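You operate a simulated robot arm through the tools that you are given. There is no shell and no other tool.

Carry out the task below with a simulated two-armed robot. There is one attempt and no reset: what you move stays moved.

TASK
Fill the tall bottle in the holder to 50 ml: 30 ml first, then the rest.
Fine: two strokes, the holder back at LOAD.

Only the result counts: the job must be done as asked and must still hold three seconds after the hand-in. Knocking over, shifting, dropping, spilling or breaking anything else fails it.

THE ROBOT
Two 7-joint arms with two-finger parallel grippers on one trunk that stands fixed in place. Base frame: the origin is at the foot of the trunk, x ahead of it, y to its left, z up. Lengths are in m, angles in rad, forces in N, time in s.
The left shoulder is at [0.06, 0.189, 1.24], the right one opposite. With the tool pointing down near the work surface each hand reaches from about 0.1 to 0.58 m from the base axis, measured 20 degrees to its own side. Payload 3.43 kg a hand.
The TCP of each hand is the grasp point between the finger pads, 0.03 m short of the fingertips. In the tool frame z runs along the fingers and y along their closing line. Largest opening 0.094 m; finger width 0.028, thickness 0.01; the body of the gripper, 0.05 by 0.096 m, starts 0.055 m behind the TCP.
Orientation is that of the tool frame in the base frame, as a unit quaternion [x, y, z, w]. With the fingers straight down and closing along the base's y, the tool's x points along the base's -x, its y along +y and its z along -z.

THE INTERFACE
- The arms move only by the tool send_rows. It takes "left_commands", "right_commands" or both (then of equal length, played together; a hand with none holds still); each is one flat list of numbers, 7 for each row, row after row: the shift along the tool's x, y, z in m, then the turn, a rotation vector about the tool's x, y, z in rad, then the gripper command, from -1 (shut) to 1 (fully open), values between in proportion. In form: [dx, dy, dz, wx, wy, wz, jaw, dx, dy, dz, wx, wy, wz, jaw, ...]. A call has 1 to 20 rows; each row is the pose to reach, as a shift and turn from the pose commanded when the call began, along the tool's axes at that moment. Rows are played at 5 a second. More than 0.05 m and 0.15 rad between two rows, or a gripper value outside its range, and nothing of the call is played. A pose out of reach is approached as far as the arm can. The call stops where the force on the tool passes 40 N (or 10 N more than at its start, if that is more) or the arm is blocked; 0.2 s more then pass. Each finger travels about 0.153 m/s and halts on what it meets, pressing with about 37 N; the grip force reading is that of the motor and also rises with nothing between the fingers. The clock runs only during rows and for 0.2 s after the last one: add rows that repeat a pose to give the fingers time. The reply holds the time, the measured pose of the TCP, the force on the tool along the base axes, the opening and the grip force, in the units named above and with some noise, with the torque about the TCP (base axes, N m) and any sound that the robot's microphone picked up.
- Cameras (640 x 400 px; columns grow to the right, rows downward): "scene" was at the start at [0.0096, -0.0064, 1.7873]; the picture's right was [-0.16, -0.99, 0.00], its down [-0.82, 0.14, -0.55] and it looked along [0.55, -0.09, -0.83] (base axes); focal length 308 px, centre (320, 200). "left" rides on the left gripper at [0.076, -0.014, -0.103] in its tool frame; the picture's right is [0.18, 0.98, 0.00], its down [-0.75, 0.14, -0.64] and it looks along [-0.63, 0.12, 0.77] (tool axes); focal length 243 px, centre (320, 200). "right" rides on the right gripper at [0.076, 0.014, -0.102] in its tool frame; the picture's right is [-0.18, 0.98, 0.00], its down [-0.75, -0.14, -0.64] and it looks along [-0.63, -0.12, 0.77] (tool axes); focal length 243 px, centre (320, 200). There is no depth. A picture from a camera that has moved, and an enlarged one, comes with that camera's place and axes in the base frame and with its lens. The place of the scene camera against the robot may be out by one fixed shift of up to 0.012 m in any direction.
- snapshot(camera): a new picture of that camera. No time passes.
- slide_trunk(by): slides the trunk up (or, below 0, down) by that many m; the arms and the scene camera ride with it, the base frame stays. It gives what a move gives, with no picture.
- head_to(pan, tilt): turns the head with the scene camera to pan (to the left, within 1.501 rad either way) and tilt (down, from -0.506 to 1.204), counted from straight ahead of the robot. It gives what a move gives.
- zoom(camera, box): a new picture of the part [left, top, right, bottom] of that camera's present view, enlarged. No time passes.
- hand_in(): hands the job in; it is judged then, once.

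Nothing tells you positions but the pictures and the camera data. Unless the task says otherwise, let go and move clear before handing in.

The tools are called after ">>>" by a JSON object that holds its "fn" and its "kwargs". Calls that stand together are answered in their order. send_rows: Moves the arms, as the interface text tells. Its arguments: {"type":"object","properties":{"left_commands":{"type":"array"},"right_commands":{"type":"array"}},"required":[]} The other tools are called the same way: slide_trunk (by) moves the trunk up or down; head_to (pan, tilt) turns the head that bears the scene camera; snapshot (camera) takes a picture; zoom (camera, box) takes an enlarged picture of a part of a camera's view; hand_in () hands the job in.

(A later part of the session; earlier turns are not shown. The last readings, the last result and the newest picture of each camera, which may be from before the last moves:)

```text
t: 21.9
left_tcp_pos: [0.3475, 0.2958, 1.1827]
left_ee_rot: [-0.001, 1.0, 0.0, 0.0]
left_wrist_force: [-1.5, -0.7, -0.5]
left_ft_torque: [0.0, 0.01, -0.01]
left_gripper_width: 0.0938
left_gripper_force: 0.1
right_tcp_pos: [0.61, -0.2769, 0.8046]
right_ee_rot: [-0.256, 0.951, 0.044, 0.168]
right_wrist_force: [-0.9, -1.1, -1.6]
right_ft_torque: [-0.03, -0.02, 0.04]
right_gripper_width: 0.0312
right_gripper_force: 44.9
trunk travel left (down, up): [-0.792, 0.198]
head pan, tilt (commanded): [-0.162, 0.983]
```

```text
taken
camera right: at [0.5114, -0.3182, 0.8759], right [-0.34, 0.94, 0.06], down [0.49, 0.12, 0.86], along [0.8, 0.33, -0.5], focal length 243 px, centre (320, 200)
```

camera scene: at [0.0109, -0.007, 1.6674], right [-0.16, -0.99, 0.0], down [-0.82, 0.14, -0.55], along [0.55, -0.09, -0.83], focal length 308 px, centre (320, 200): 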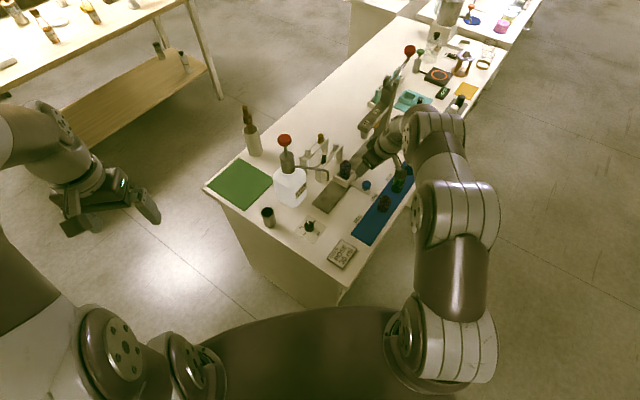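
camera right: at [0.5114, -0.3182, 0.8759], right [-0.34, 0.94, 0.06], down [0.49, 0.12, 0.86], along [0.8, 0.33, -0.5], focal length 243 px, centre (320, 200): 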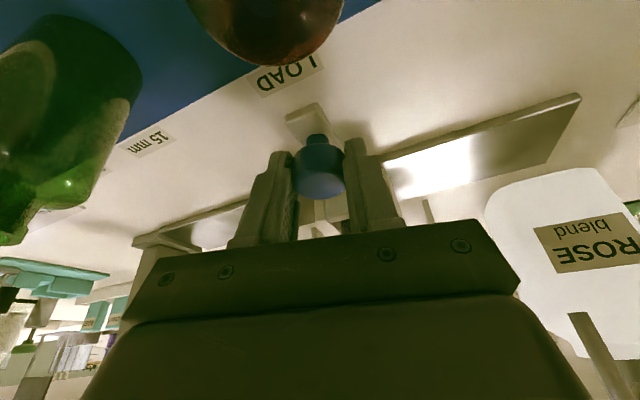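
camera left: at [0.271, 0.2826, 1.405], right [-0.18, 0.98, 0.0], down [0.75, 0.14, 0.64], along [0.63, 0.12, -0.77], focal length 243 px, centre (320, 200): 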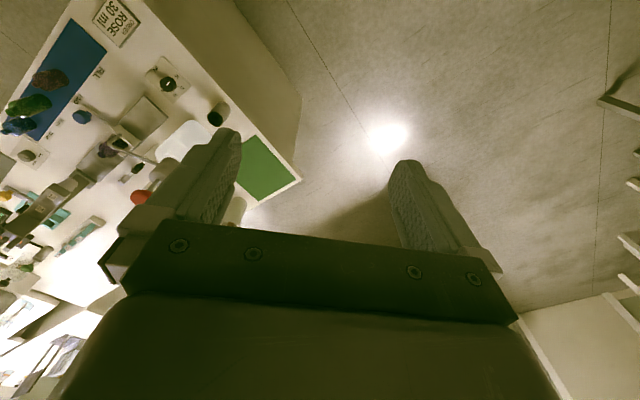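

The knob is held (31.2 mm). I'll slide the holder gently along the rail towards FILL, 6 cm first, and watch the forces.

>>> {"fn": "send_rows", "kwargs": {"right_commands": [0.0024, 0.0097, -0.0009, 0, 0, 0, -1, 0.0049, 0.0193, -0.0018, 0, 0, 0, -1, 0.0073, 0.029, -0.0027, 0, 0, 0, -1, 0.0097, 0.0386, -0.0035, 0, 0, 0, -1, 0.0122, 0.0483, -0.0044, 0, 0, 0, -1, 0.0146, 0.058, -0.0053, 0, 0, 0, -1]}}

>>> {"fn": "zoom", "kwargs": {"camera": "scene", "box": [280, 130, 420, 240]}}

>>> {"fn": "snapshot", "kwargs": {"camera": "right"}}

```text
t: 23.3
left_tcp_pos: [0.3467, 0.2946, 1.1835]
left_ee_rot: [0.0, 1.0, 0.0, 0.0]
left_wrist_force: [1.4, 1.2, -0.4]
left_ft_torque: [-0.01, -0.01, 0.0]
left_gripper_width: 0.0939
left_gripper_force: 0.0
right_tcp_pos: [0.5665, -0.234, 0.805]
right_ee_rot: [-0.255, 0.951, 0.045, 0.168]
right_wrist_force: [-5.7, -5.1, -5.8]
right_ft_torque: [-0.14, 0.11, -0.1]
right_gripper_width: 0.0311
right_gripper_force: 44.7
trunk travel left (down, up): [-0.792, 0.198]
head pan, tilt (commanded): [-0.162, 0.983]
```

```text
3.64 times, centred on (350, 185) of scene
camera zoom: at [0.0096, -0.0078, 1.6672], right [-0.16, -0.99, 0.0], down [-0.82, 0.14, -0.55], along [0.55, -0.09, -0.83], focal length 1121 px, centre (211, 254)
```

zoom: 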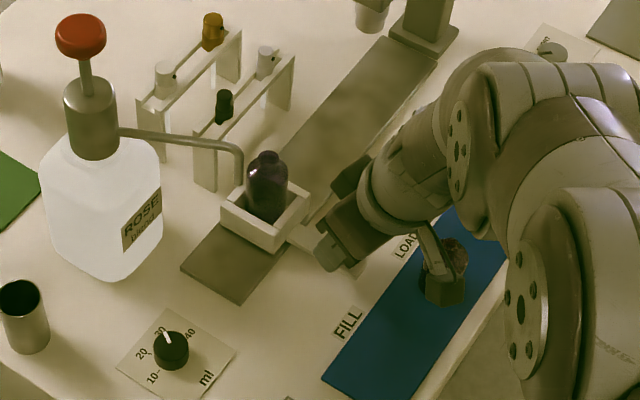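

```text
taken
camera right: at [0.4682, -0.275, 0.8761], right [-0.34, 0.94, 0.06], down [0.49, 0.12, 0.86], along [0.8, 0.33, -0.5], focal length 243 px, centre (320, 200)
```

right: 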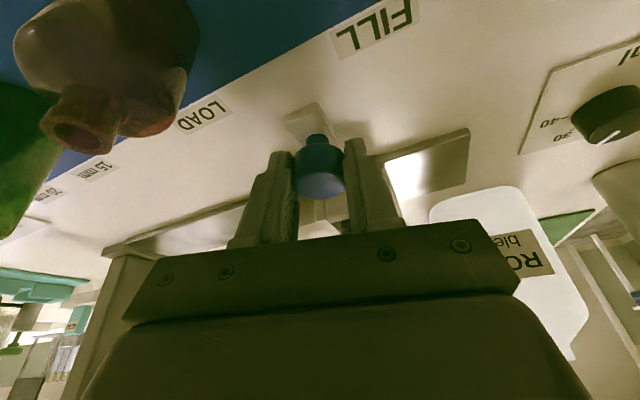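

The holder moves freely and the bottle mouth is approaching the spout. Before it goes underneath I must be sure the bottle top clears the spout tip, so I'll compare their heights from another camera.

>>> {"fn": "zoom", "kwargs": {"camera": "left", "box": [20, 90, 180, 200]}}

>>> {"fn": "zoom", "kwargs": {"camera": "scene", "box": [312, 150, 362, 185]}}

```text
3.64 times, centred on (100, 145) of left
camera zoom: at [0.271, 0.2808, 1.2851], right [-0.18, 0.98, 0.0], down [0.75, 0.14, 0.64], along [0.63, 0.12, -0.77], focal length 882 px, centre (1120, 400)
```

zoom: 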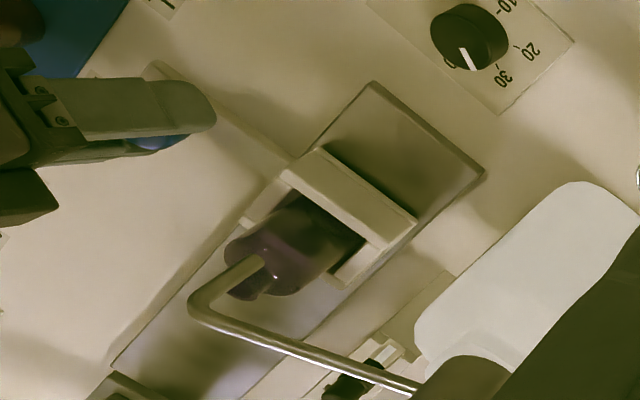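

```text
11.43 times, centred on (337, 168) of scene
camera zoom: at [0.0096, -0.0078, 1.6672], right [-0.16, -0.99, 0.0], down [-0.82, 0.14, -0.55], along [0.55, -0.09, -0.83], focal length 3524 px, centre (126, 571)
```

zoom: 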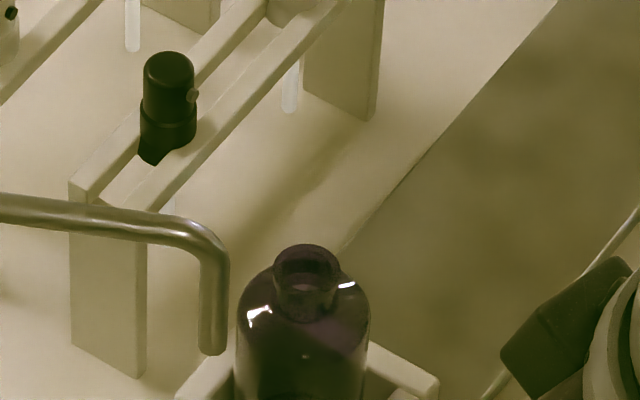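

The spout tip is at about z 0.876 and the bottle mouth at about 0.863, so it passes with over 1 cm to spare. The remaining offset is 0.050 m along the rail, which agrees with the FILL label, so I'll slide that far.

>>> {"fn": "send_rows", "kwargs": {"right_commands": [0.0024, 0.0097, -0.0009, 0, 0, 0, -1, 0.0049, 0.0193, -0.0018, 0, 0, 0, -1, 0.0073, 0.029, -0.0027, 0, 0, 0, -1, 0.0097, 0.0386, -0.0035, 0, 0, 0, -1, 0.0122, 0.0483, -0.0044, 0, 0, 0, -1, 0.0122, 0.0483, -0.0044, 0, 0, 0, -1]}}

>>> {"fn": "zoom", "kwargs": {"camera": "scene", "box": [300, 150, 360, 190]}}

>>> {"fn": "zoom", "kwargs": {"camera": "scene", "box": [280, 130, 420, 240]}}

>>> {"fn": "zoom", "kwargs": {"camera": "left", "box": [20, 90, 180, 200]}}

```text
t: 24.7
left_tcp_pos: [0.3474, 0.2924, 1.1838]
left_ee_rot: [0.0, 1.0, 0.001, -0.002]
left_wrist_force: [-0.1, 0.4, -0.5]
left_ft_torque: [-0.02, 0.02, 0.03]
left_gripper_width: 0.0938
left_gripper_force: 0.0
right_tcp_pos: [0.5336, -0.2006, 0.8052]
right_ee_rot: [-0.254, 0.951, 0.045, 0.167]
right_wrist_force: [-2.3, -8.0, -13.3]
right_ft_torque: [-0.3, -0.01, 0.15]
right_gripper_width: 0.031
right_gripper_force: 45.1
trunk travel left (down, up): [-0.792, 0.198]
head pan, tilt (commanded): [-0.162, 0.983]
```

```text
10.00 times, centred on (330, 170) of scene
camera zoom: at [0.0111, -0.0085, 1.6673], right [-0.16, -0.99, 0.0], down [-0.82, 0.14, -0.55], along [0.55, -0.09, -0.83], focal length 3083 px, centre (220, 500)
```

zoom: 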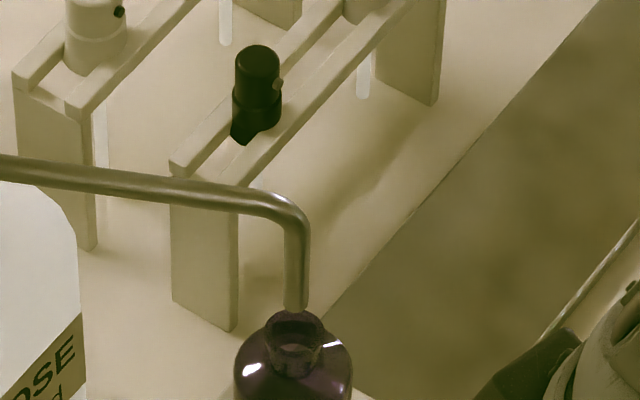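

```text
3.64 times, centred on (350, 185) of scene
camera zoom: at [0.0111, -0.0085, 1.6673], right [-0.16, -0.99, 0.0], down [-0.82, 0.14, -0.55], along [0.55, -0.09, -0.83], focal length 1121 px, centre (211, 254)
```

zoom: 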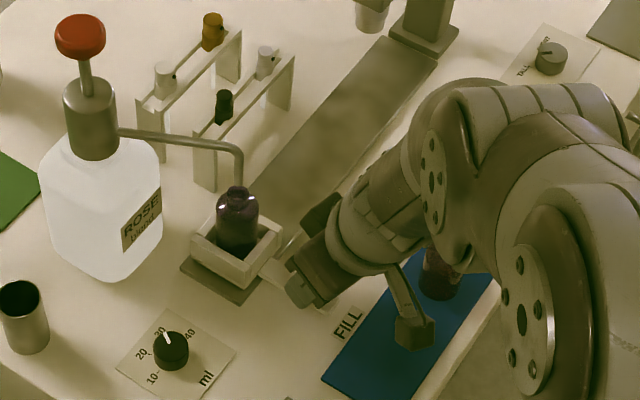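

```text
3.64 times, centred on (100, 145) of left
camera zoom: at [0.2721, 0.2803, 1.285], right [-0.18, 0.98, 0.0], down [0.75, 0.14, 0.64], along [0.63, 0.12, -0.77], focal length 882 px, centre (1120, 400)
```

zoom: 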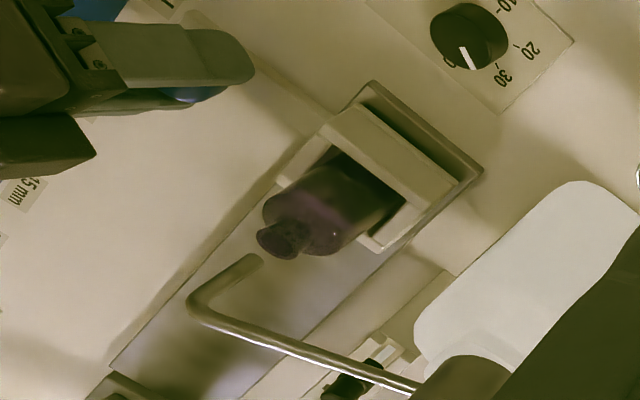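

The holder is now under the spout and the mouth and tip nearly coincide in the scene view. I'll check the alignment more closely from the left camera and look at the knob against the FILL label.

>>> {"fn": "zoom", "kwargs": {"camera": "left", "box": [65, 135, 115, 170]}}

>>> {"fn": "zoom", "kwargs": {"camera": "right", "box": [200, 0, 460, 220]}}

>>> {"fn": "zoom", "kwargs": {"camera": "scene", "box": [318, 170, 348, 190]}}

```text
11.43 times, centred on (90, 152) of left
camera zoom: at [0.2721, 0.2803, 1.285], right [-0.18, 0.98, 0.0], down [0.75, 0.14, 0.64], along [0.63, 0.12, -0.77], focal length 2773 px, centre (2949, 743)
```

zoom: 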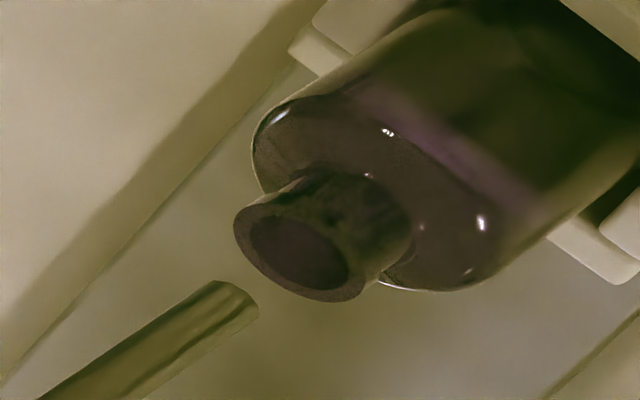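

```text
1.82 times, centred on (330, 110) of right
camera zoom: at [0.4337, -0.2405, 0.876], right [-0.34, 0.94, 0.06], down [0.49, 0.12, 0.86], along [0.8, 0.33, -0.5], focal length 441 px, centre (302, 364)
```

zoom: 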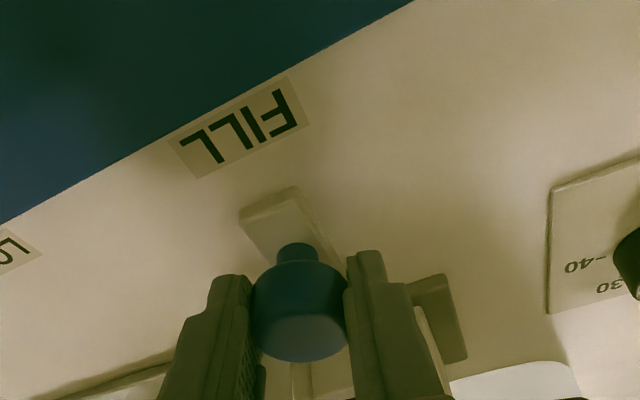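

```text
16.00 times, centred on (333, 180) of scene
camera zoom: at [0.0111, -0.0085, 1.6673], right [-0.16, -0.99, 0.0], down [-0.82, 0.14, -0.55], along [0.55, -0.09, -0.83], focal length 4934 px, centre (112, 520)
```

zoom: 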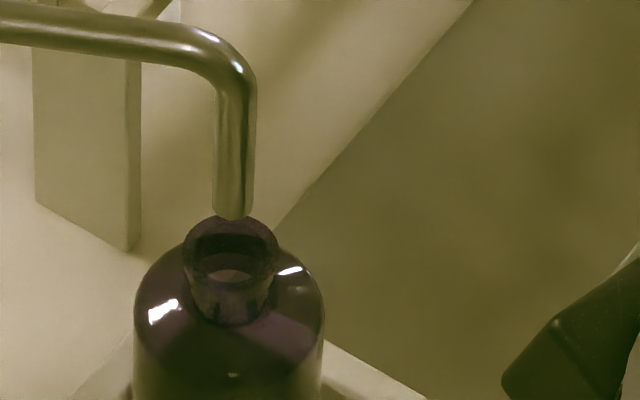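

The bottle mouth is within about 2 mm of the spout axis, and the bar lines up with FILL. I'll release the knob, rise vertically and back the right hand off to the side.

>>> {"fn": "send_rows", "kwargs": {"right_commands": [0, 0, 0, 0, 0, 0, -0.3, 0, 0, 0, 0, 0, 0, 0.2, 0, 0, 0, 0, 0, 0, 0.6, 0, 0, 0, 0, 0, 0, 0.6, -0.0103, 0, -0.0282, 0, 0, 0, 0.6, -0.0239, 0, -0.0658, 0, 0, 0, 0.6, -0.041, 0, -0.1128, 0, 0, 0, 0.6]}}

>>> {"fn": "zoom", "kwargs": {"camera": "scene", "box": [318, 170, 348, 190]}}

>>> {"fn": "snapshot", "kwargs": {"camera": "right"}}

>>> {"fn": "snapshot", "kwargs": {"camera": "scene"}}

```text
t: 26.3
left_tcp_pos: [0.3452, 0.2957, 1.1827]
left_ee_rot: [0.001, 1.0, -0.001, -0.001]
left_wrist_force: [0.5, -0.5, -0.1]
left_ft_torque: [0.01, 0.01, 0.0]
left_gripper_width: 0.094
left_gripper_force: 0.0
right_tcp_pos: [0.5309, -0.1961, 0.9249]
right_ee_rot: [-0.256, 0.951, 0.045, 0.168]
right_wrist_force: [-0.6, 0.1, -1.3]
right_ft_torque: [0.02, 0.0, -0.02]
right_gripper_width: 0.0751
right_gripper_force: 0.1
trunk travel left (down, up): [-0.792, 0.198]
head pan, tilt (commanded): [-0.162, 0.983]
```

```text
16.00 times, centred on (333, 180) of scene
camera zoom: at [0.0082, -0.0059, 1.6673], right [-0.16, -0.99, 0.0], down [-0.82, 0.13, -0.56], along [0.55, -0.09, -0.83], focal length 4934 px, centre (112, 520)
```

zoom: 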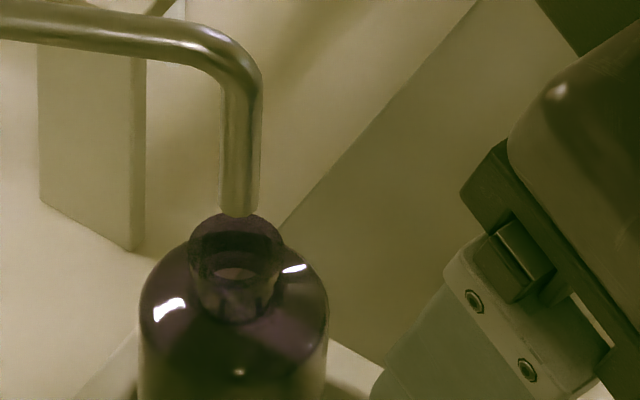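

```text
taken
camera right: at [0.4308, -0.2366, 0.9966], right [-0.34, 0.94, 0.06], down [0.49, 0.12, 0.86], along [0.8, 0.33, -0.5], focal length 243 px, centre (320, 200)
```

right: 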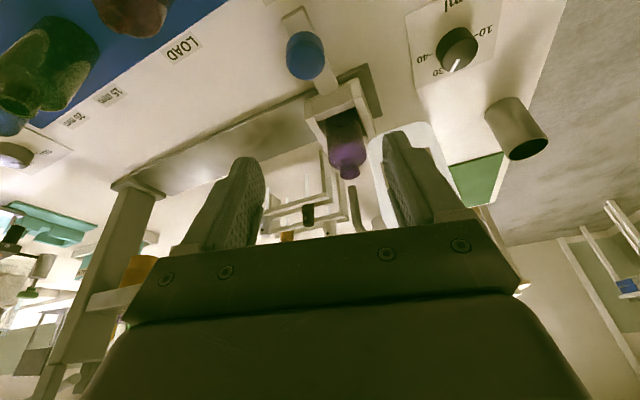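

```text
taken
camera scene: at [0.0082, -0.0059, 1.6673], right [-0.16, -0.99, 0.0], down [-0.82, 0.13, -0.56], along [0.55, -0.09, -0.83], focal length 308 px, centre (320, 200)
```

scene: 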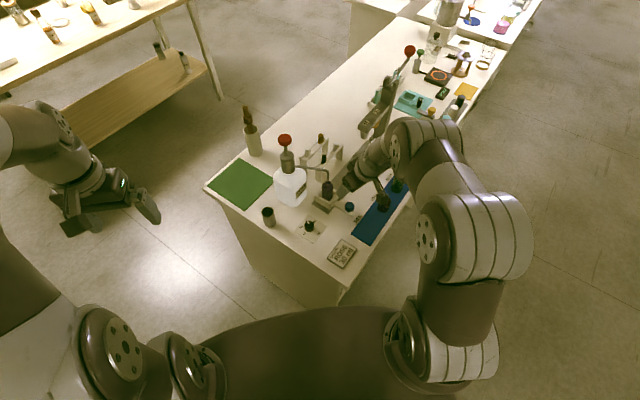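

The holder stays at FILL with the mouth under the spout. Now I'll back the right hand away and bring the left hand, fingers closing and tilted 40° forward, to hover before the pump button for a measuring look.

>>> {"fn": "send_rows", "kwargs": {"left_commands": [-0.0291, -0.0361, 0.0029, 0.0148, -0.0864, 0.0408, 0.5, -0.0582, -0.0721, 0.0058, 0.0297, -0.1729, 0.0815, 0, -0.0872, -0.1082, 0.0086, 0.0445, -0.2593, 0.1223, -0.5, -0.1163, -0.1443, 0.0115, 0.0594, -0.3457, 0.1631, -1, -0.1454, -0.1803, 0.0144, 0.0742, -0.4321, 0.2038, -1, -0.1745, -0.2164, 0.0173, 0.089, -0.5186, 0.2446, -1, -0.2035, -0.2524, 0.0201, 0.1039, -0.605, 0.2853, -1, -0.2326, -0.2885, 0.023, 0.1187, -0.6914, 0.3261, -1, -0.2326, -0.2885, 0.023, 0.1187, -0.6914, 0.3261, -1], "right_commands": [0.0231, -0.0131, -0.0262, 0, 0, 0, 0.6, 0.0462, -0.0262, -0.0523, 0, 0, 0, 0.6, 0.0693, -0.0393, -0.0785, 0, 0, 0, 0.6, 0.0693, -0.0393, -0.0785, 0, 0, 0, 0.6, 0.0693, -0.0393, -0.0785, 0, 0, 0, 0.6, 0.0693, -0.0393, -0.0785, 0, 0, 0, 0.6, 0.0693, -0.0393, -0.0785, 0, 0, 0, 0.6, 0.0693, -0.0393, -0.0785, 0, 0, 0, 0.6, 0.0693, -0.0393, -0.0785, 0, 0, 0, 0.6]}}

>>> {"fn": "snapshot", "kwargs": {"camera": "left"}}

>>> {"fn": "snapshot", "kwargs": {"camera": "scene"}}

>>> {"fn": "snapshot", "kwargs": {"camera": "right"}}

```text
t: 28.3
left_tcp_pos: [0.58, 0.0055, 1.1641]
left_ee_rot: [0.159, 0.926, -0.057, 0.338]
left_wrist_force: [-0.1, -0.1, -0.2]
left_ft_torque: [0.02, -0.01, -0.01]
left_gripper_width: 0.0
left_gripper_force: 33.2
right_tcp_pos: [0.4723, -0.2772, 0.9748]
right_ee_rot: [-0.255, 0.951, 0.045, 0.169]
right_wrist_force: [-0.9, -0.3, -0.3]
right_ft_torque: [-0.03, 0.0, -0.01]
right_gripper_width: 0.0752
right_gripper_force: 0.0
trunk travel left (down, up): [-0.792, 0.198]
head pan, tilt (commanded): [-0.162, 0.983]
```

```text
taken
camera left: at [0.4592, 0.0338, 1.193], right [0.2, 0.97, -0.12], down [0.2, 0.08, 0.98], along [0.96, -0.21, -0.18], focal length 243 px, centre (320, 200)
```

left: 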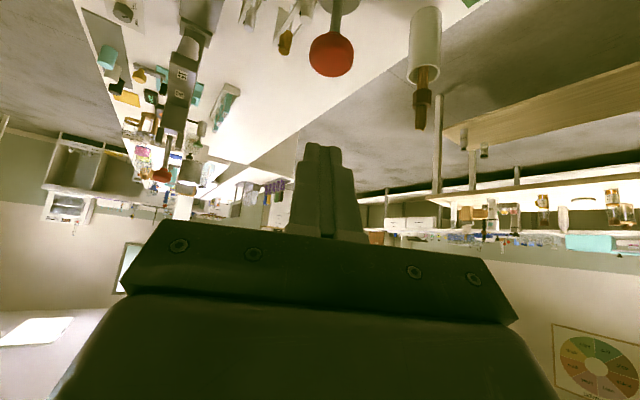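

```text
taken
camera scene: at [0.0088, -0.0055, 1.6674], right [-0.16, -0.99, 0.0], down [-0.82, 0.13, -0.56], along [0.55, -0.09, -0.83], focal length 308 px, centre (320, 200)
```

scene: 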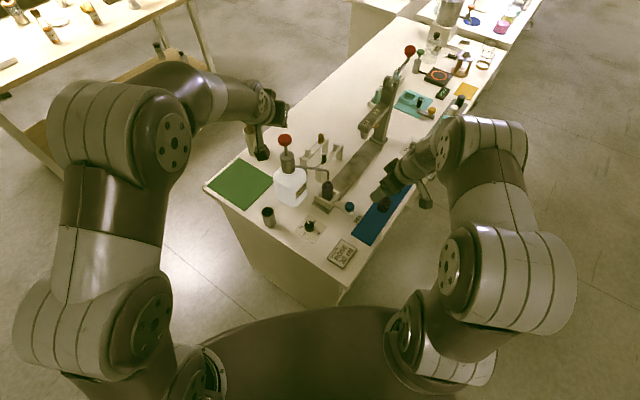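

```text
taken
camera right: at [0.3714, -0.3172, 1.0451], right [-0.34, 0.94, 0.06], down [0.49, 0.12, 0.86], along [0.8, 0.33, -0.5], focal length 243 px, centre (320, 200)
```

right: 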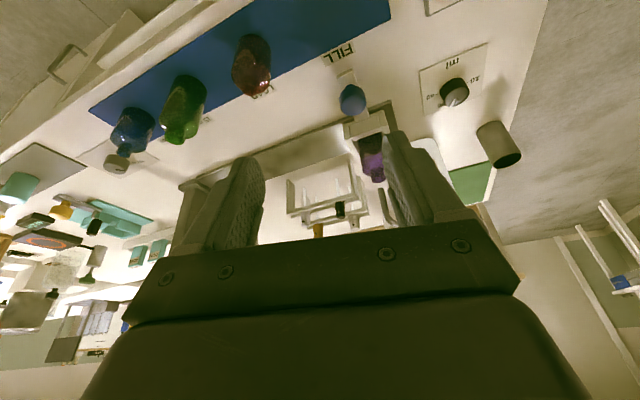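

The left hand hovers before the pump with the red button in view, and the fingers are closed. I'll enlarge it to fix the button's position.

>>> {"fn": "zoom", "kwargs": {"camera": "left", "box": [270, 0, 400, 110]}}

>>> {"fn": "zoom", "kwargs": {"camera": "scene", "box": [240, 100, 340, 180]}}

```text
3.64 times, centred on (335, 55) of left
camera zoom: at [0.4592, 0.0338, 1.193], right [0.2, 0.97, -0.12], down [0.2, 0.08, 0.98], along [0.96, -0.21, -0.18], focal length 882 px, centre (266, 727)
```

zoom: 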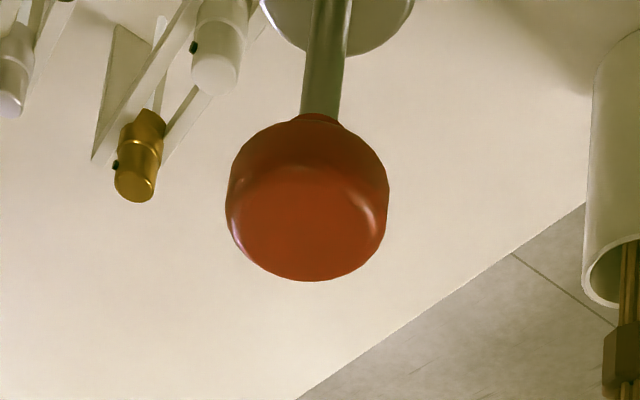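

```text
5.00 times, centred on (290, 140) of scene
camera zoom: at [0.0088, -0.0055, 1.6674], right [-0.16, -0.99, 0.0], down [-0.82, 0.13, -0.56], along [0.55, -0.09, -0.83], focal length 1542 px, centre (470, 500)
```

zoom: 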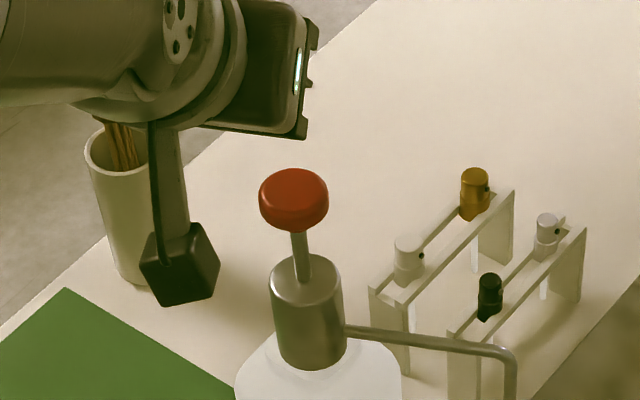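

The button's top centre works out to about (0.638, -0.013, 1.035), 39 mm across. I'll move the closed fingertips to about 3 cm above it and verify.

>>> {"fn": "send_rows", "kwargs": {"left_commands": [0.0004, 0.0006, 0.0273, 0, 0, 0, -1, 0.0007, 0.0013, 0.0546, 0, 0, 0, -1, 0.0011, 0.0019, 0.0819, 0, 0, 0, -1, 0.0011, 0.0019, 0.0819, 0, 0, 0, -1]}}

>>> {"fn": "snapshot", "kwargs": {"camera": "left"}}

>>> {"fn": "zoom", "kwargs": {"camera": "scene", "box": [240, 100, 340, 180]}}

>>> {"fn": "zoom", "kwargs": {"camera": "right", "box": [330, 120, 470, 230]}}

```text
t: 29.3
left_tcp_pos: [0.6288, -0.0075, 1.0972]
left_ee_rot: [0.159, 0.926, -0.057, 0.337]
left_wrist_force: [-0.1, 0.4, -0.1]
left_ft_torque: [0.0, -0.01, 0.02]
left_gripper_width: 0.0001
left_gripper_force: 32.9
right_tcp_pos: [0.4722, -0.2775, 0.9741]
right_ee_rot: [-0.256, 0.951, 0.045, 0.17]
right_wrist_force: [-0.2, 0.5, -0.9]
right_ft_torque: [-0.02, -0.01, 0.01]
right_gripper_width: 0.0755
right_gripper_force: 0.1
trunk travel left (down, up): [-0.792, 0.198]
head pan, tilt (commanded): [-0.162, 0.983]
```

```text
taken
camera left: at [0.5076, 0.0211, 1.1259], right [0.2, 0.97, -0.12], down [0.2, 0.08, 0.98], along [0.96, -0.21, -0.18], focal length 243 px, centre (320, 200)
```

left: 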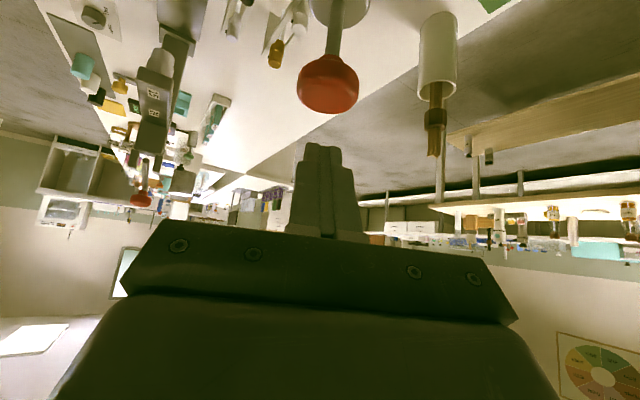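

```text
5.00 times, centred on (290, 140) of scene
camera zoom: at [0.0091, -0.0064, 1.6673], right [-0.16, -0.99, 0.0], down [-0.82, 0.14, -0.55], along [0.55, -0.09, -0.83], focal length 1542 px, centre (470, 500)
```

zoom: 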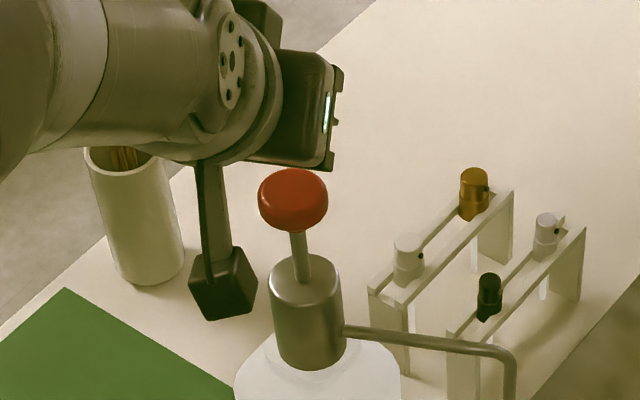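

```text
3.64 times, centred on (400, 175) of right
camera zoom: at [0.3717, -0.3177, 1.0449], right [-0.34, 0.94, 0.06], down [0.49, 0.12, 0.86], along [0.8, 0.33, -0.5], focal length 882 px, centre (29, 291)
```

zoom: 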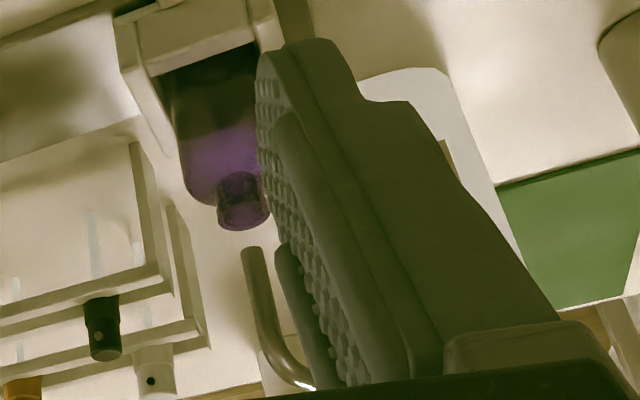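

The fingertips are about 3 cm above the button and centred within a few millimetres. The dial is at 30 and the bottle is under the spout, so I'll press slowly straight down until the end of the stroke, stroke one.

>>> {"fn": "send_rows", "kwargs": {"left_commands": [0.0077, -0.002, 0.0092, 0, 0, 0, -1, 0.0141, -0.002, 0.0169, 0, 0, 0, -1, 0.0167, -0.002, 0.0199, 0, 0, 0, -1, 0.0193, -0.002, 0.023, 0, 0, 0, -1, 0.0219, -0.002, 0.026, 0, 0, 0, -1, 0.0244, -0.002, 0.0291, 0, 0, 0, -1, 0.027, -0.002, 0.0322, 0, 0, 0, -1, 0.0296, -0.002, 0.0352, 0, 0, 0, -1, 0.0321, -0.002, 0.0383, 0, 0, 0, -1, 0.0347, -0.002, 0.0414, 0, 0, 0, -1, 0.0373, -0.002, 0.0444, 0, 0, 0, -1, 0.0399, -0.002, 0.0475, 0, 0, 0, -1, 0.0424, -0.002, 0.0506, 0, 0, 0, -1, 0.045, -0.002, 0.0536, 0, 0, 0, -1]}}

>>> {"fn": "snapshot", "kwargs": {"camera": "left"}}

>>> {"fn": "zoom", "kwargs": {"camera": "scene", "box": [240, 100, 380, 200]}}

```text
t: 32.5
left_tcp_pos: [0.6307, -0.0131, 1.037]
left_ee_rot: [0.158, 0.922, -0.059, 0.349]
left_wrist_force: [-5.2, -0.6, 16.9]
left_ft_torque: [-0.05, 0.0, 0.09]
left_gripper_width: 0.0
left_gripper_force: 33.1
right_tcp_pos: [0.4703, -0.2772, 0.9748]
right_ee_rot: [-0.256, 0.951, 0.045, 0.17]
right_wrist_force: [-0.6, 0.0, -0.3]
right_ft_torque: [-0.02, 0.02, 0.02]
right_gripper_width: 0.0751
right_gripper_force: 0.1
trunk travel left (down, up): [-0.792, 0.198]
head pan, tilt (commanded): [-0.162, 0.983]
stopped in row 14 (left hand): the force on the tool passed its limit at 42 N (the readings are from after the stop); the commanded pose is now the measured one
```

```text
taken
camera left: at [0.5088, 0.017, 1.0623], right [0.2, 0.97, -0.12], down [0.18, 0.09, 0.98], along [0.96, -0.21, -0.16], focal length 243 px, centre (320, 200)
```

left: 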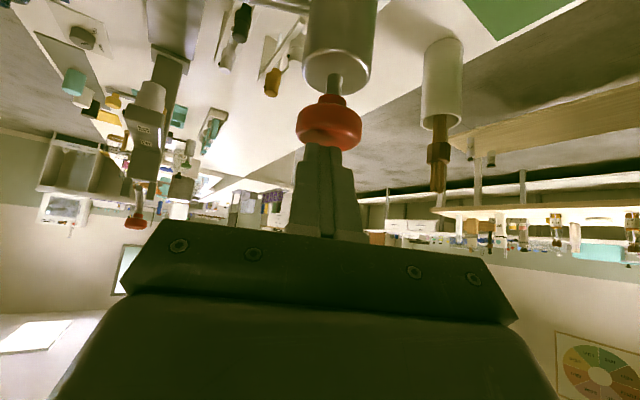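

```text
4.00 times, centred on (310, 150) of scene
camera zoom: at [0.0056, -0.0061, 1.6672], right [-0.16, -0.99, 0.0], down [-0.82, 0.13, -0.56], along [0.55, -0.09, -0.83], focal length 1233 px, centre (360, 400)
```

zoom: 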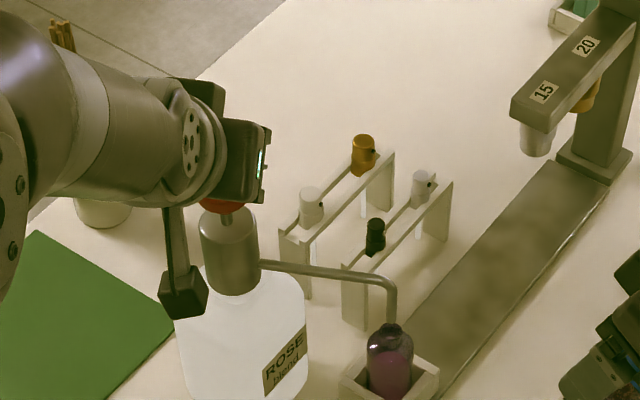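

The press ended at the force limit after about 3 cm of travel, and the bottle now shows a pinkish content. I'll look closely before releasing the button.

>>> {"fn": "zoom", "kwargs": {"camera": "scene", "box": [310, 165, 350, 205]}}

>>> {"fn": "zoom", "kwargs": {"camera": "left", "box": [260, 0, 400, 170]}}

>>> {"fn": "zoom", "kwargs": {"camera": "right", "box": [330, 100, 430, 200]}}

```text
10.00 times, centred on (330, 185) of scene
camera zoom: at [0.0056, -0.0061, 1.6672], right [-0.16, -0.99, 0.0], down [-0.82, 0.13, -0.56], along [0.55, -0.09, -0.83], focal length 3083 px, centre (220, 350)
```

zoom: 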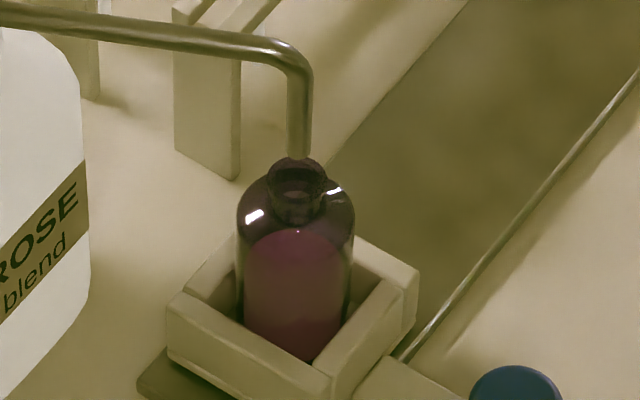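

```text
2.35 times, centred on (330, 85) of left
camera zoom: at [0.5088, 0.017, 1.0623], right [0.2, 0.97, -0.12], down [0.18, 0.09, 0.98], along [0.96, -0.21, -0.16], focal length 571 px, centre (296, 471)
```

zoom: 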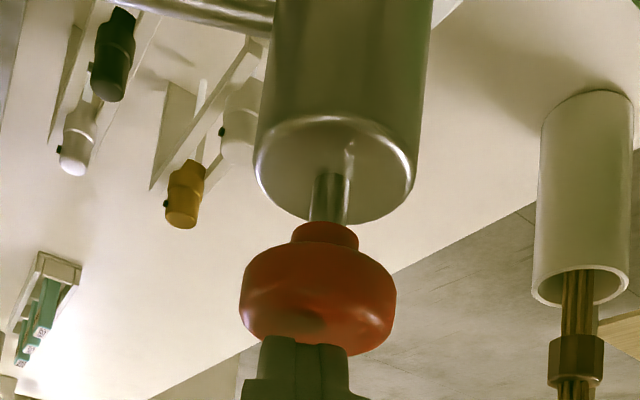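

```text
4.00 times, centred on (380, 150) of right
camera zoom: at [0.3694, -0.3174, 1.0453], right [-0.34, 0.94, 0.06], down [0.49, 0.12, 0.86], along [0.8, 0.33, -0.5], focal length 970 px, centre (80, 400)
```

zoom: 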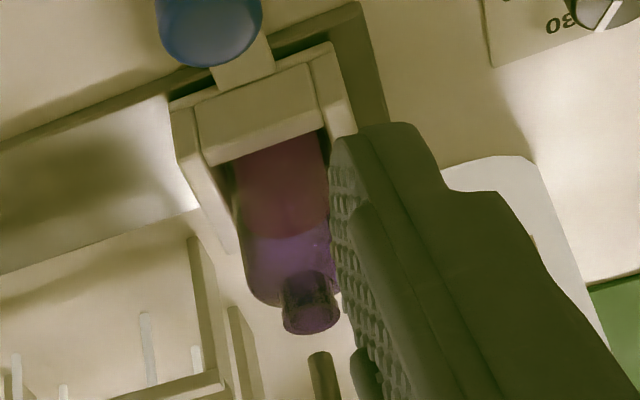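

The pink liquid fills the bottle to about 60 %, as expected for 30 ml, and there is no spill. I'll let the button rise by lifting straight up, then withdraw the left hand to make room for the right hand at the dial.

>>> {"fn": "send_rows", "kwargs": {"left_commands": [-0.0099, 0, -0.0113, 0, 0, 0, -1, -0.0199, 0, -0.0225, 0, 0, 0, -1, -0.0331, 0, -0.0375, 0, 0, 0, -1, -0.0463, 0, -0.0525, 0, 0, 0, -1, -0.0662, 0, -0.075, 0, 0, 0, -1, -0.0365, 0.0221, -0.1012, 0, 0, 0, -1, -0.0068, 0.0442, -0.1274, 0, 0, 0, -1, 0.0229, 0.0662, -0.1536, 0, 0, 0, -1, 0.0526, 0.0883, -0.1798, 0, 0, 0, -1, 0.0823, 0.1104, -0.206, 0, 0, 0, -1]}}

>>> {"fn": "snapshot", "kwargs": {"camera": "scene"}}

>>> {"fn": "zoom", "kwargs": {"camera": "scene", "box": [255, 120, 355, 210]}}

```text
t: 34.6
left_tcp_pos: [0.4795, 0.1586, 1.1338]
left_ee_rot: [0.158, 0.923, -0.059, 0.345]
left_wrist_force: [-0.7, -1.0, -0.5]
left_ft_torque: [-0.01, -0.02, -0.01]
left_gripper_width: 0.0
left_gripper_force: 33.1
right_tcp_pos: [0.4708, -0.277, 0.9737]
right_ee_rot: [-0.255, 0.951, 0.044, 0.169]
right_wrist_force: [-0.1, -0.3, -0.1]
right_ft_torque: [0.03, -0.01, 0.03]
right_gripper_width: 0.0752
right_gripper_force: 0.1
trunk travel left (down, up): [-0.792, 0.198]
head pan, tilt (commanded): [-0.162, 0.983]
```

```text
taken
camera scene: at [0.0093, -0.0057, 1.6673], right [-0.16, -0.99, 0.0], down [-0.82, 0.14, -0.55], along [0.55, -0.09, -0.83], focal length 308 px, centre (320, 200)
```

scene: 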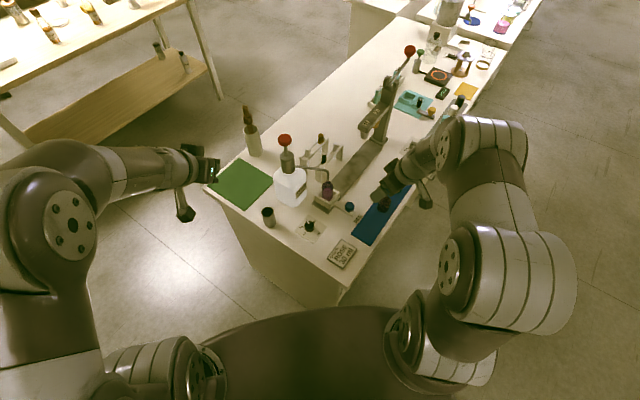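

```text
4.44 times, centred on (305, 165) of scene
camera zoom: at [0.0093, -0.0057, 1.6673], right [-0.16, -0.99, 0.0], down [-0.82, 0.14, -0.55], along [0.55, -0.09, -0.83], focal length 1370 px, centre (387, 356)
```

zoom: 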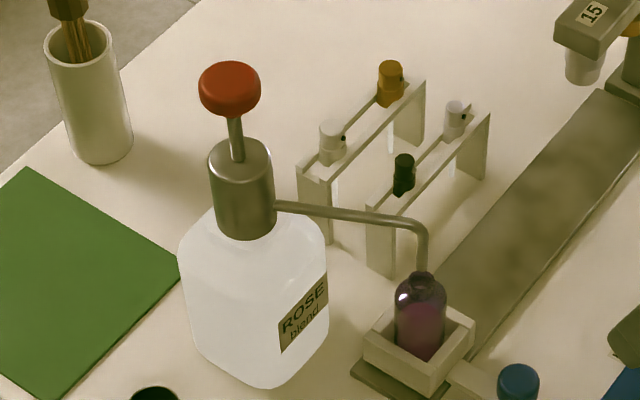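

The button is fully back up and the bottle holds its first dose. Next I'll bring the right hand over the dial, square and turned +30°, so I can turn the knob 60° counter-clockwise from 30 to 20; the left hand backs off further.

>>> {"fn": "send_rows", "kwargs": {"left_commands": [0.0189, 0.0163, -0.03, 0, 0, 0, -1, 0.0378, 0.0325, -0.06, 0, 0, 0, -1, 0.0567, 0.0488, -0.09, 0, 0, 0, -1, 0.0567, 0.0488, -0.09, 0, 0, 0, -1, 0.0567, 0.0488, -0.09, 0, 0, 0, -1, 0.0567, 0.0488, -0.09, 0, 0, 0, -1, 0.0567, 0.0488, -0.09, 0, 0, 0, -1, 0.0567, 0.0488, -0.09, 0, 0, 0, -1, 0.0567, 0.0488, -0.09, 0, 0, 0, -1, 0.0567, 0.0488, -0.09, 0, 0, 0, -1, 0.0567, 0.0488, -0.09, 0, 0, 0, -1], "right_commands": [-0.013, 0.024, 0.0048, 0.0229, 0.0397, 0.1295, 0.6, -0.0261, 0.0481, 0.0095, 0.0458, 0.0793, 0.2591, 0.6, -0.0391, 0.0721, 0.0143, 0.0687, 0.119, 0.3886, 0.6, -0.0522, 0.0962, 0.019, 0.0917, 0.1587, 0.5181, 0.6, -0.0652, 0.1202, 0.0238, 0.1146, 0.1983, 0.6476, 0.6, -0.0782, 0.1442, 0.0285, 0.1375, 0.238, 0.7772, 0.6, -0.0913, 0.1683, 0.0333, 0.1604, 0.2776, 0.9067, 0.6, -0.1043, 0.1923, 0.038, 0.1833, 0.3173, 1.0362, 0.6, -0.1022, 0.187, 0.0706, 0.1833, 0.3173, 1.0362, 0.6, -0.1, 0.1818, 0.1031, 0.1833, 0.3173, 1.0362, 0.6, -0.0979, 0.1765, 0.1357, 0.1833, 0.3173, 1.0362, 0.6]}}

>>> {"fn": "snapshot", "kwargs": {"camera": "right"}}

>>> {"fn": "snapshot", "kwargs": {"camera": "scene"}}

```text
t: 37.0
left_tcp_pos: [0.4026, 0.2381, 1.1648]
left_ee_rot: [0.158, 0.923, -0.058, 0.345]
left_wrist_force: [-0.3, -0.1, 0.0]
left_ft_torque: [0.0, 0.02, 0.0]
left_gripper_width: 0.0
left_gripper_force: 33.2
right_tcp_pos: [0.508, -0.0546, 0.8803]
right_ee_rot: [0.259, 0.966, 0.0, 0.001]
right_wrist_force: [-0.3, 0.1, -0.2]
right_ft_torque: [0.02, -0.02, 0.03]
right_gripper_width: 0.0752
right_gripper_force: 0.0
trunk travel left (down, up): [-0.792, 0.198]
head pan, tilt (commanded): [-0.162, 0.983]
```

```text
taken
camera right: at [0.4483, -0.0038, 0.9837], right [0.65, 0.76, 0.0], down [0.58, -0.5, 0.64], along [0.49, -0.42, -0.77], focal length 243 px, centre (320, 200)
```

right: 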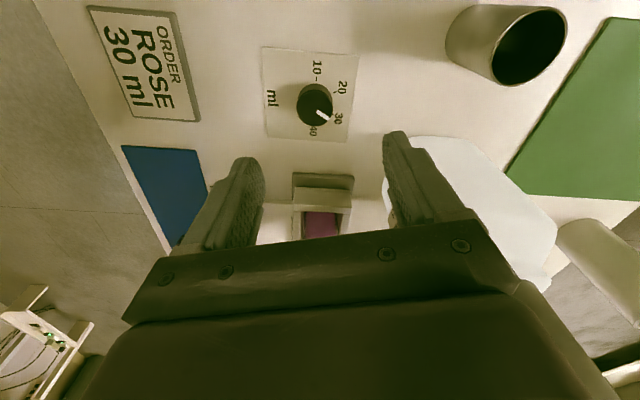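

```text
taken
camera scene: at [0.0107, -0.0062, 1.6674], right [-0.16, -0.99, 0.0], down [-0.82, 0.14, -0.55], along [0.55, -0.09, -0.83], focal length 308 px, centre (320, 200)
```

scene: 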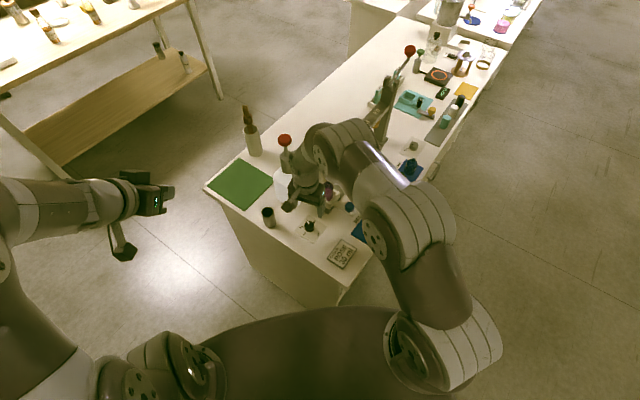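

The right hand is over the dial and the mark shows 30. I'll enlarge to fine-tune the alignment before descending.

>>> {"fn": "zoom", "kwargs": {"camera": "right", "box": [265, 60, 365, 150]}}

```text
4.44 times, centred on (315, 105) of right
camera zoom: at [0.4483, -0.0038, 0.9837], right [0.65, 0.76, 0.0], down [0.58, -0.5, 0.64], along [0.49, -0.42, -0.77], focal length 1078 px, centre (342, 622)
```

zoom: 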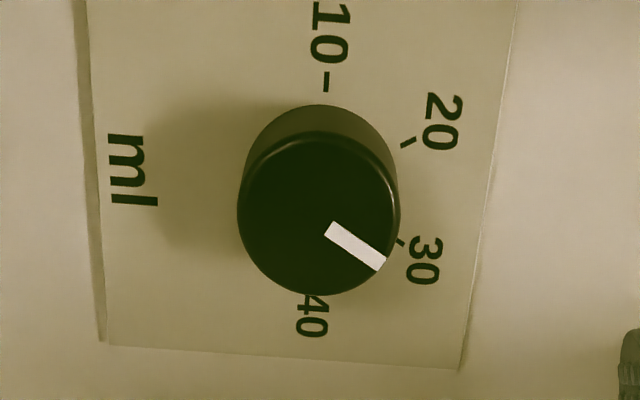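

The knob is about 5 mm off the tool axis, so I'll correct for that while descending to the same depth as before, and then close on it.

>>> {"fn": "send_rows", "kwargs": {"right_commands": [0.0036, -0.0038, 0.03, 0, 0, 0, 0.6, 0.0036, -0.0038, 0.06, 0, 0, 0, 0.6, 0.0036, -0.0038, 0.085, 0, 0, 0, 0.6, 0.0036, -0.0038, 0.0945, 0, 0, 0, 0.6, 0.0036, -0.0038, 0.0945, 0, 0, 0, 0.6, 0.0036, -0.0038, 0.0945, 0, 0, 0, 0, 0.0036, -0.0038, 0.0945, 0, 0, 0, -0.5, 0.0036, -0.0038, 0.0945, 0, 0, 0, -1, 0.0036, -0.0038, 0.0945, 0, 0, 0, -1]}}

>>> {"fn": "snapshot", "kwargs": {"camera": "right"}}

```text
t: 39.0
left_tcp_pos: [0.4025, 0.2395, 1.1642]
left_ee_rot: [0.158, 0.923, -0.059, 0.346]
left_wrist_force: [-0.2, -0.4, -0.4]
left_ft_torque: [0.01, -0.02, -0.02]
left_gripper_width: 0.0001
left_gripper_force: 32.5
right_tcp_pos: [0.4998, -0.0549, 0.7868]
right_ee_rot: [0.259, 0.966, -0.001, 0.002]
right_wrist_force: [6.8, 11.3, 1.1]
right_ft_torque: [0.1, -0.1, 0.06]
right_gripper_width: 0.0316
right_gripper_force: 44.8
trunk travel left (down, up): [-0.792, 0.198]
head pan, tilt (commanded): [-0.162, 0.983]
```

```text
taken
camera right: at [0.4405, -0.004, 0.8901], right [0.65, 0.76, 0.0], down [0.58, -0.5, 0.64], along [0.49, -0.42, -0.76], focal length 243 px, centre (320, 200)
```

right: 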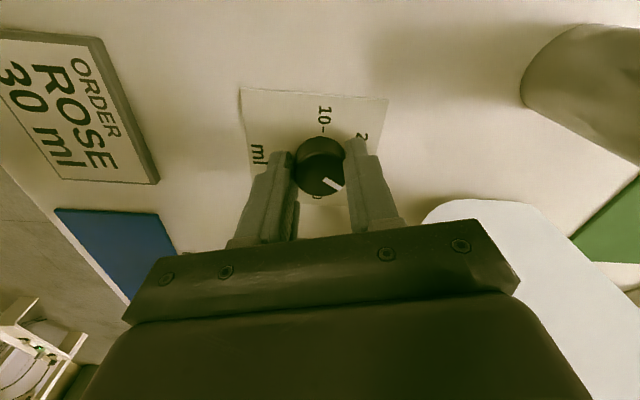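

The knob is gripped at 31.6 mm with a small side load, which I'll ease by 2 mm. Then I'll turn it 60° counter-clockwise to 20.

>>> {"fn": "send_rows", "kwargs": {"right_commands": [0, 0.002, 0, 0, 0, 0, -1, 0, 0.002, 0, 0, 0, -0.131, -1, 0, 0.002, 0, 0, 0, -0.262, -1, 0, 0.002, 0, 0, 0, -0.393, -1, 0, 0.002, 0, 0, 0, -0.524, -1, 0, 0.002, 0, 0, 0, -0.655, -1, 0, 0.002, 0, 0, 0, -0.786, -1, 0, 0.002, 0, 0, 0, -0.917, -1, 0, 0.002, 0, 0, 0, -1.047, -1, 0, 0.002, 0, 0, 0, -1.047, -1]}}

>>> {"fn": "zoom", "kwargs": {"camera": "right", "box": [240, 70, 400, 210]}}

```text
t: 41.0
left_tcp_pos: [0.4009, 0.2363, 1.1668]
left_ee_rot: [0.159, 0.923, -0.058, 0.344]
left_wrist_force: [0.1, -0.4, 0.0]
left_ft_torque: [0.0, 0.01, -0.02]
left_gripper_width: 0.0
left_gripper_force: 33.0
right_tcp_pos: [0.4998, -0.0572, 0.7867]
right_ee_rot: [-0.227, 0.974, -0.001, 0.001]
right_wrist_force: [-0.3, -20.7, 11.4]
right_ft_torque: [-0.36, -0.1, -0.03]
right_gripper_width: 0.0318
right_gripper_force: 44.8
trunk travel left (down, up): [-0.792, 0.198]
head pan, tilt (commanded): [-0.162, 0.983]
stopped in row 9 (right hand): the force on the tool passed its limit at 41 N (the readings are from after the stop); the commanded pose is now the measured one
```

```text
2.86 times, centred on (320, 140) of right
camera zoom: at [0.4247, -0.0778, 0.8901], right [-0.27, 0.96, 0.0], down [0.74, 0.21, 0.64], along [0.62, 0.17, -0.77], focal length 693 px, centre (320, 371)
```

zoom: 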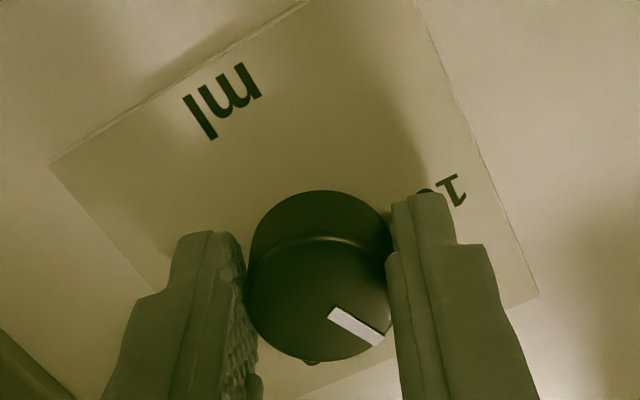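

The turn stopped just short (about 56° of 60°) because the side force hit its limit. The knob itself hasn't slipped in the fingers. I'll hold for a moment to read the settled force.

>>> {"fn": "send_rows", "kwargs": {"right_commands": [0, 0, 0, 0, 0, 0, -1]}}

```text
t: 41.4
left_tcp_pos: [0.4016, 0.2352, 1.1664]
left_ee_rot: [0.159, 0.924, -0.058, 0.343]
left_wrist_force: [-0.1, -0.2, -0.3]
left_ft_torque: [0.0, 0.0, 0.01]
left_gripper_width: 0.0001
left_gripper_force: 32.5
right_tcp_pos: [0.4992, -0.057, 0.7865]
right_ee_rot: [-0.227, 0.974, 0.0, 0.002]
right_wrist_force: [0.6, -23.0, 15.5]
right_ft_torque: [-0.77, 0.78, -0.07]
right_gripper_width: 0.0314
right_gripper_force: 44.6
trunk travel left (down, up): [-0.792, 0.198]
head pan, tilt (commanded): [-0.162, 0.983]
```

The side load persists (about 23 N sideways, 15 N upward), consistent with the grip being slightly off the knob axis. I'll relax it by a couple of millimetres and finish the last 4° of the turn.

>>> {"fn": "send_rows", "kwargs": {"right_commands": [0.0005, -0.001, -0.0008, 0, 0, 0, -1, 0.0009, -0.002, -0.0015, 0, 0, 0, -1, 0.0009, -0.002, -0.0015, 0, 0, -0.035, -1, 0.0009, -0.002, -0.0015, 0, 0, -0.066, -1, 0.0009, -0.002, -0.0015, 0, 0, -0.066, -1]}}

>>> {"fn": "zoom", "kwargs": {"camera": "right", "box": [240, 70, 400, 210]}}

```text
t: 42.6
left_tcp_pos: [0.4017, 0.2377, 1.1647]
left_ee_rot: [0.159, 0.924, -0.058, 0.344]
left_wrist_force: [-0.2, 0.8, 0.2]
left_ft_torque: [0.03, 0.01, 0.01]
left_gripper_width: 0.0001
left_gripper_force: 32.9
right_tcp_pos: [0.5005, -0.0579, 0.7876]
right_ee_rot: [-0.261, 0.965, -0.001, 0.001]
right_wrist_force: [-2.6, -3.7, -4.3]
right_ft_torque: [0.64, -0.03, 0.01]
right_gripper_width: 0.0313
right_gripper_force: 45.1
trunk travel left (down, up): [-0.792, 0.198]
head pan, tilt (commanded): [-0.162, 0.983]
```

```text
2.86 times, centred on (320, 140) of right
camera zoom: at [0.4267, -0.083, 0.8902], right [-0.33, 0.94, 0.0], down [0.72, 0.26, 0.64], along [0.61, 0.21, -0.77], focal length 693 px, centre (320, 371)
```

zoom: 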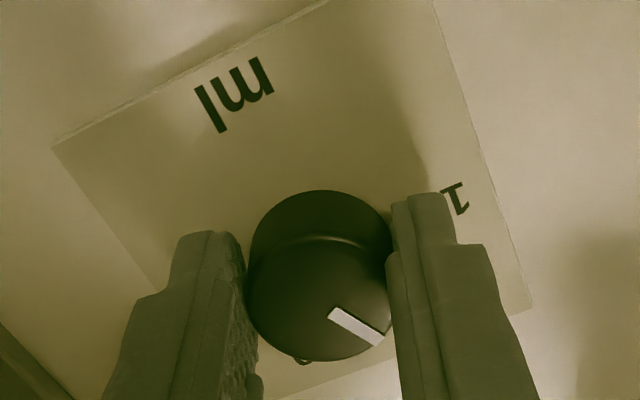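

The forces are now small and the full 60° turn is done. I'll release and rise to check the dial.

>>> {"fn": "send_rows", "kwargs": {"right_commands": [0, 0, 0, 0, 0, 0, -0.3, 0, 0, 0, 0, 0, 0, 0.2, 0, 0, 0, 0, 0, 0, 0.6, 0, 0, 0, 0, 0, 0, 0.6, 0, 0, -0.03, 0, 0, 0, 0.6, 0, 0, -0.07, 0, 0, 0, 0.6, 0, 0, -0.1, 0, 0, 0, 0.6]}}

>>> {"fn": "zoom", "kwargs": {"camera": "right", "box": [260, 50, 380, 160]}}

>>> {"fn": "zoom", "kwargs": {"camera": "scene", "box": [250, 130, 390, 250]}}

```text
t: 44.2
left_tcp_pos: [0.4008, 0.2361, 1.1654]
left_ee_rot: [0.158, 0.923, -0.06, 0.345]
left_wrist_force: [0.5, 0.2, 0.5]
left_ft_torque: [-0.01, -0.01, 0.02]
left_gripper_width: 0.0
left_gripper_force: 33.2
right_tcp_pos: [0.4995, -0.0563, 0.8874]
right_ee_rot: [-0.26, 0.966, 0.0, 0.001]
right_wrist_force: [0.4, -0.1, -1.0]
right_ft_torque: [0.01, -0.01, -0.01]
right_gripper_width: 0.0752
right_gripper_force: 0.1
trunk travel left (down, up): [-0.792, 0.198]
head pan, tilt (commanded): [-0.162, 0.983]
```

```text
3.64 times, centred on (320, 105) of right
camera zoom: at [0.4268, -0.0812, 0.9902], right [-0.33, 0.94, 0.0], down [0.72, 0.26, 0.64], along [0.61, 0.21, -0.77], focal length 882 px, centre (320, 546)
```

zoom: 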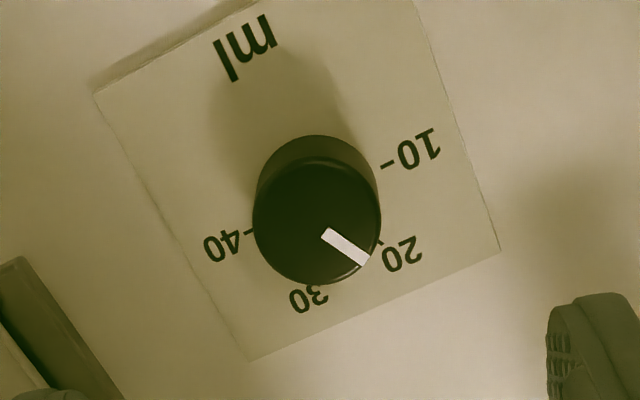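

```text
3.33 times, centred on (320, 190) of scene
camera zoom: at [0.0091, -0.0063, 1.6673], right [-0.16, -0.99, 0.0], down [-0.82, 0.14, -0.55], along [0.55, -0.09, -0.83], focal length 1028 px, centre (320, 233)
```

zoom: 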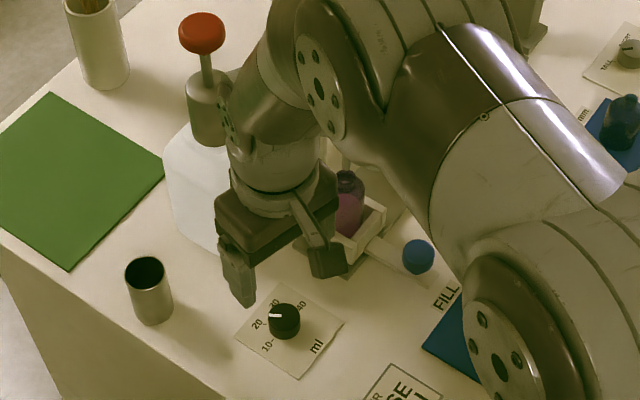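

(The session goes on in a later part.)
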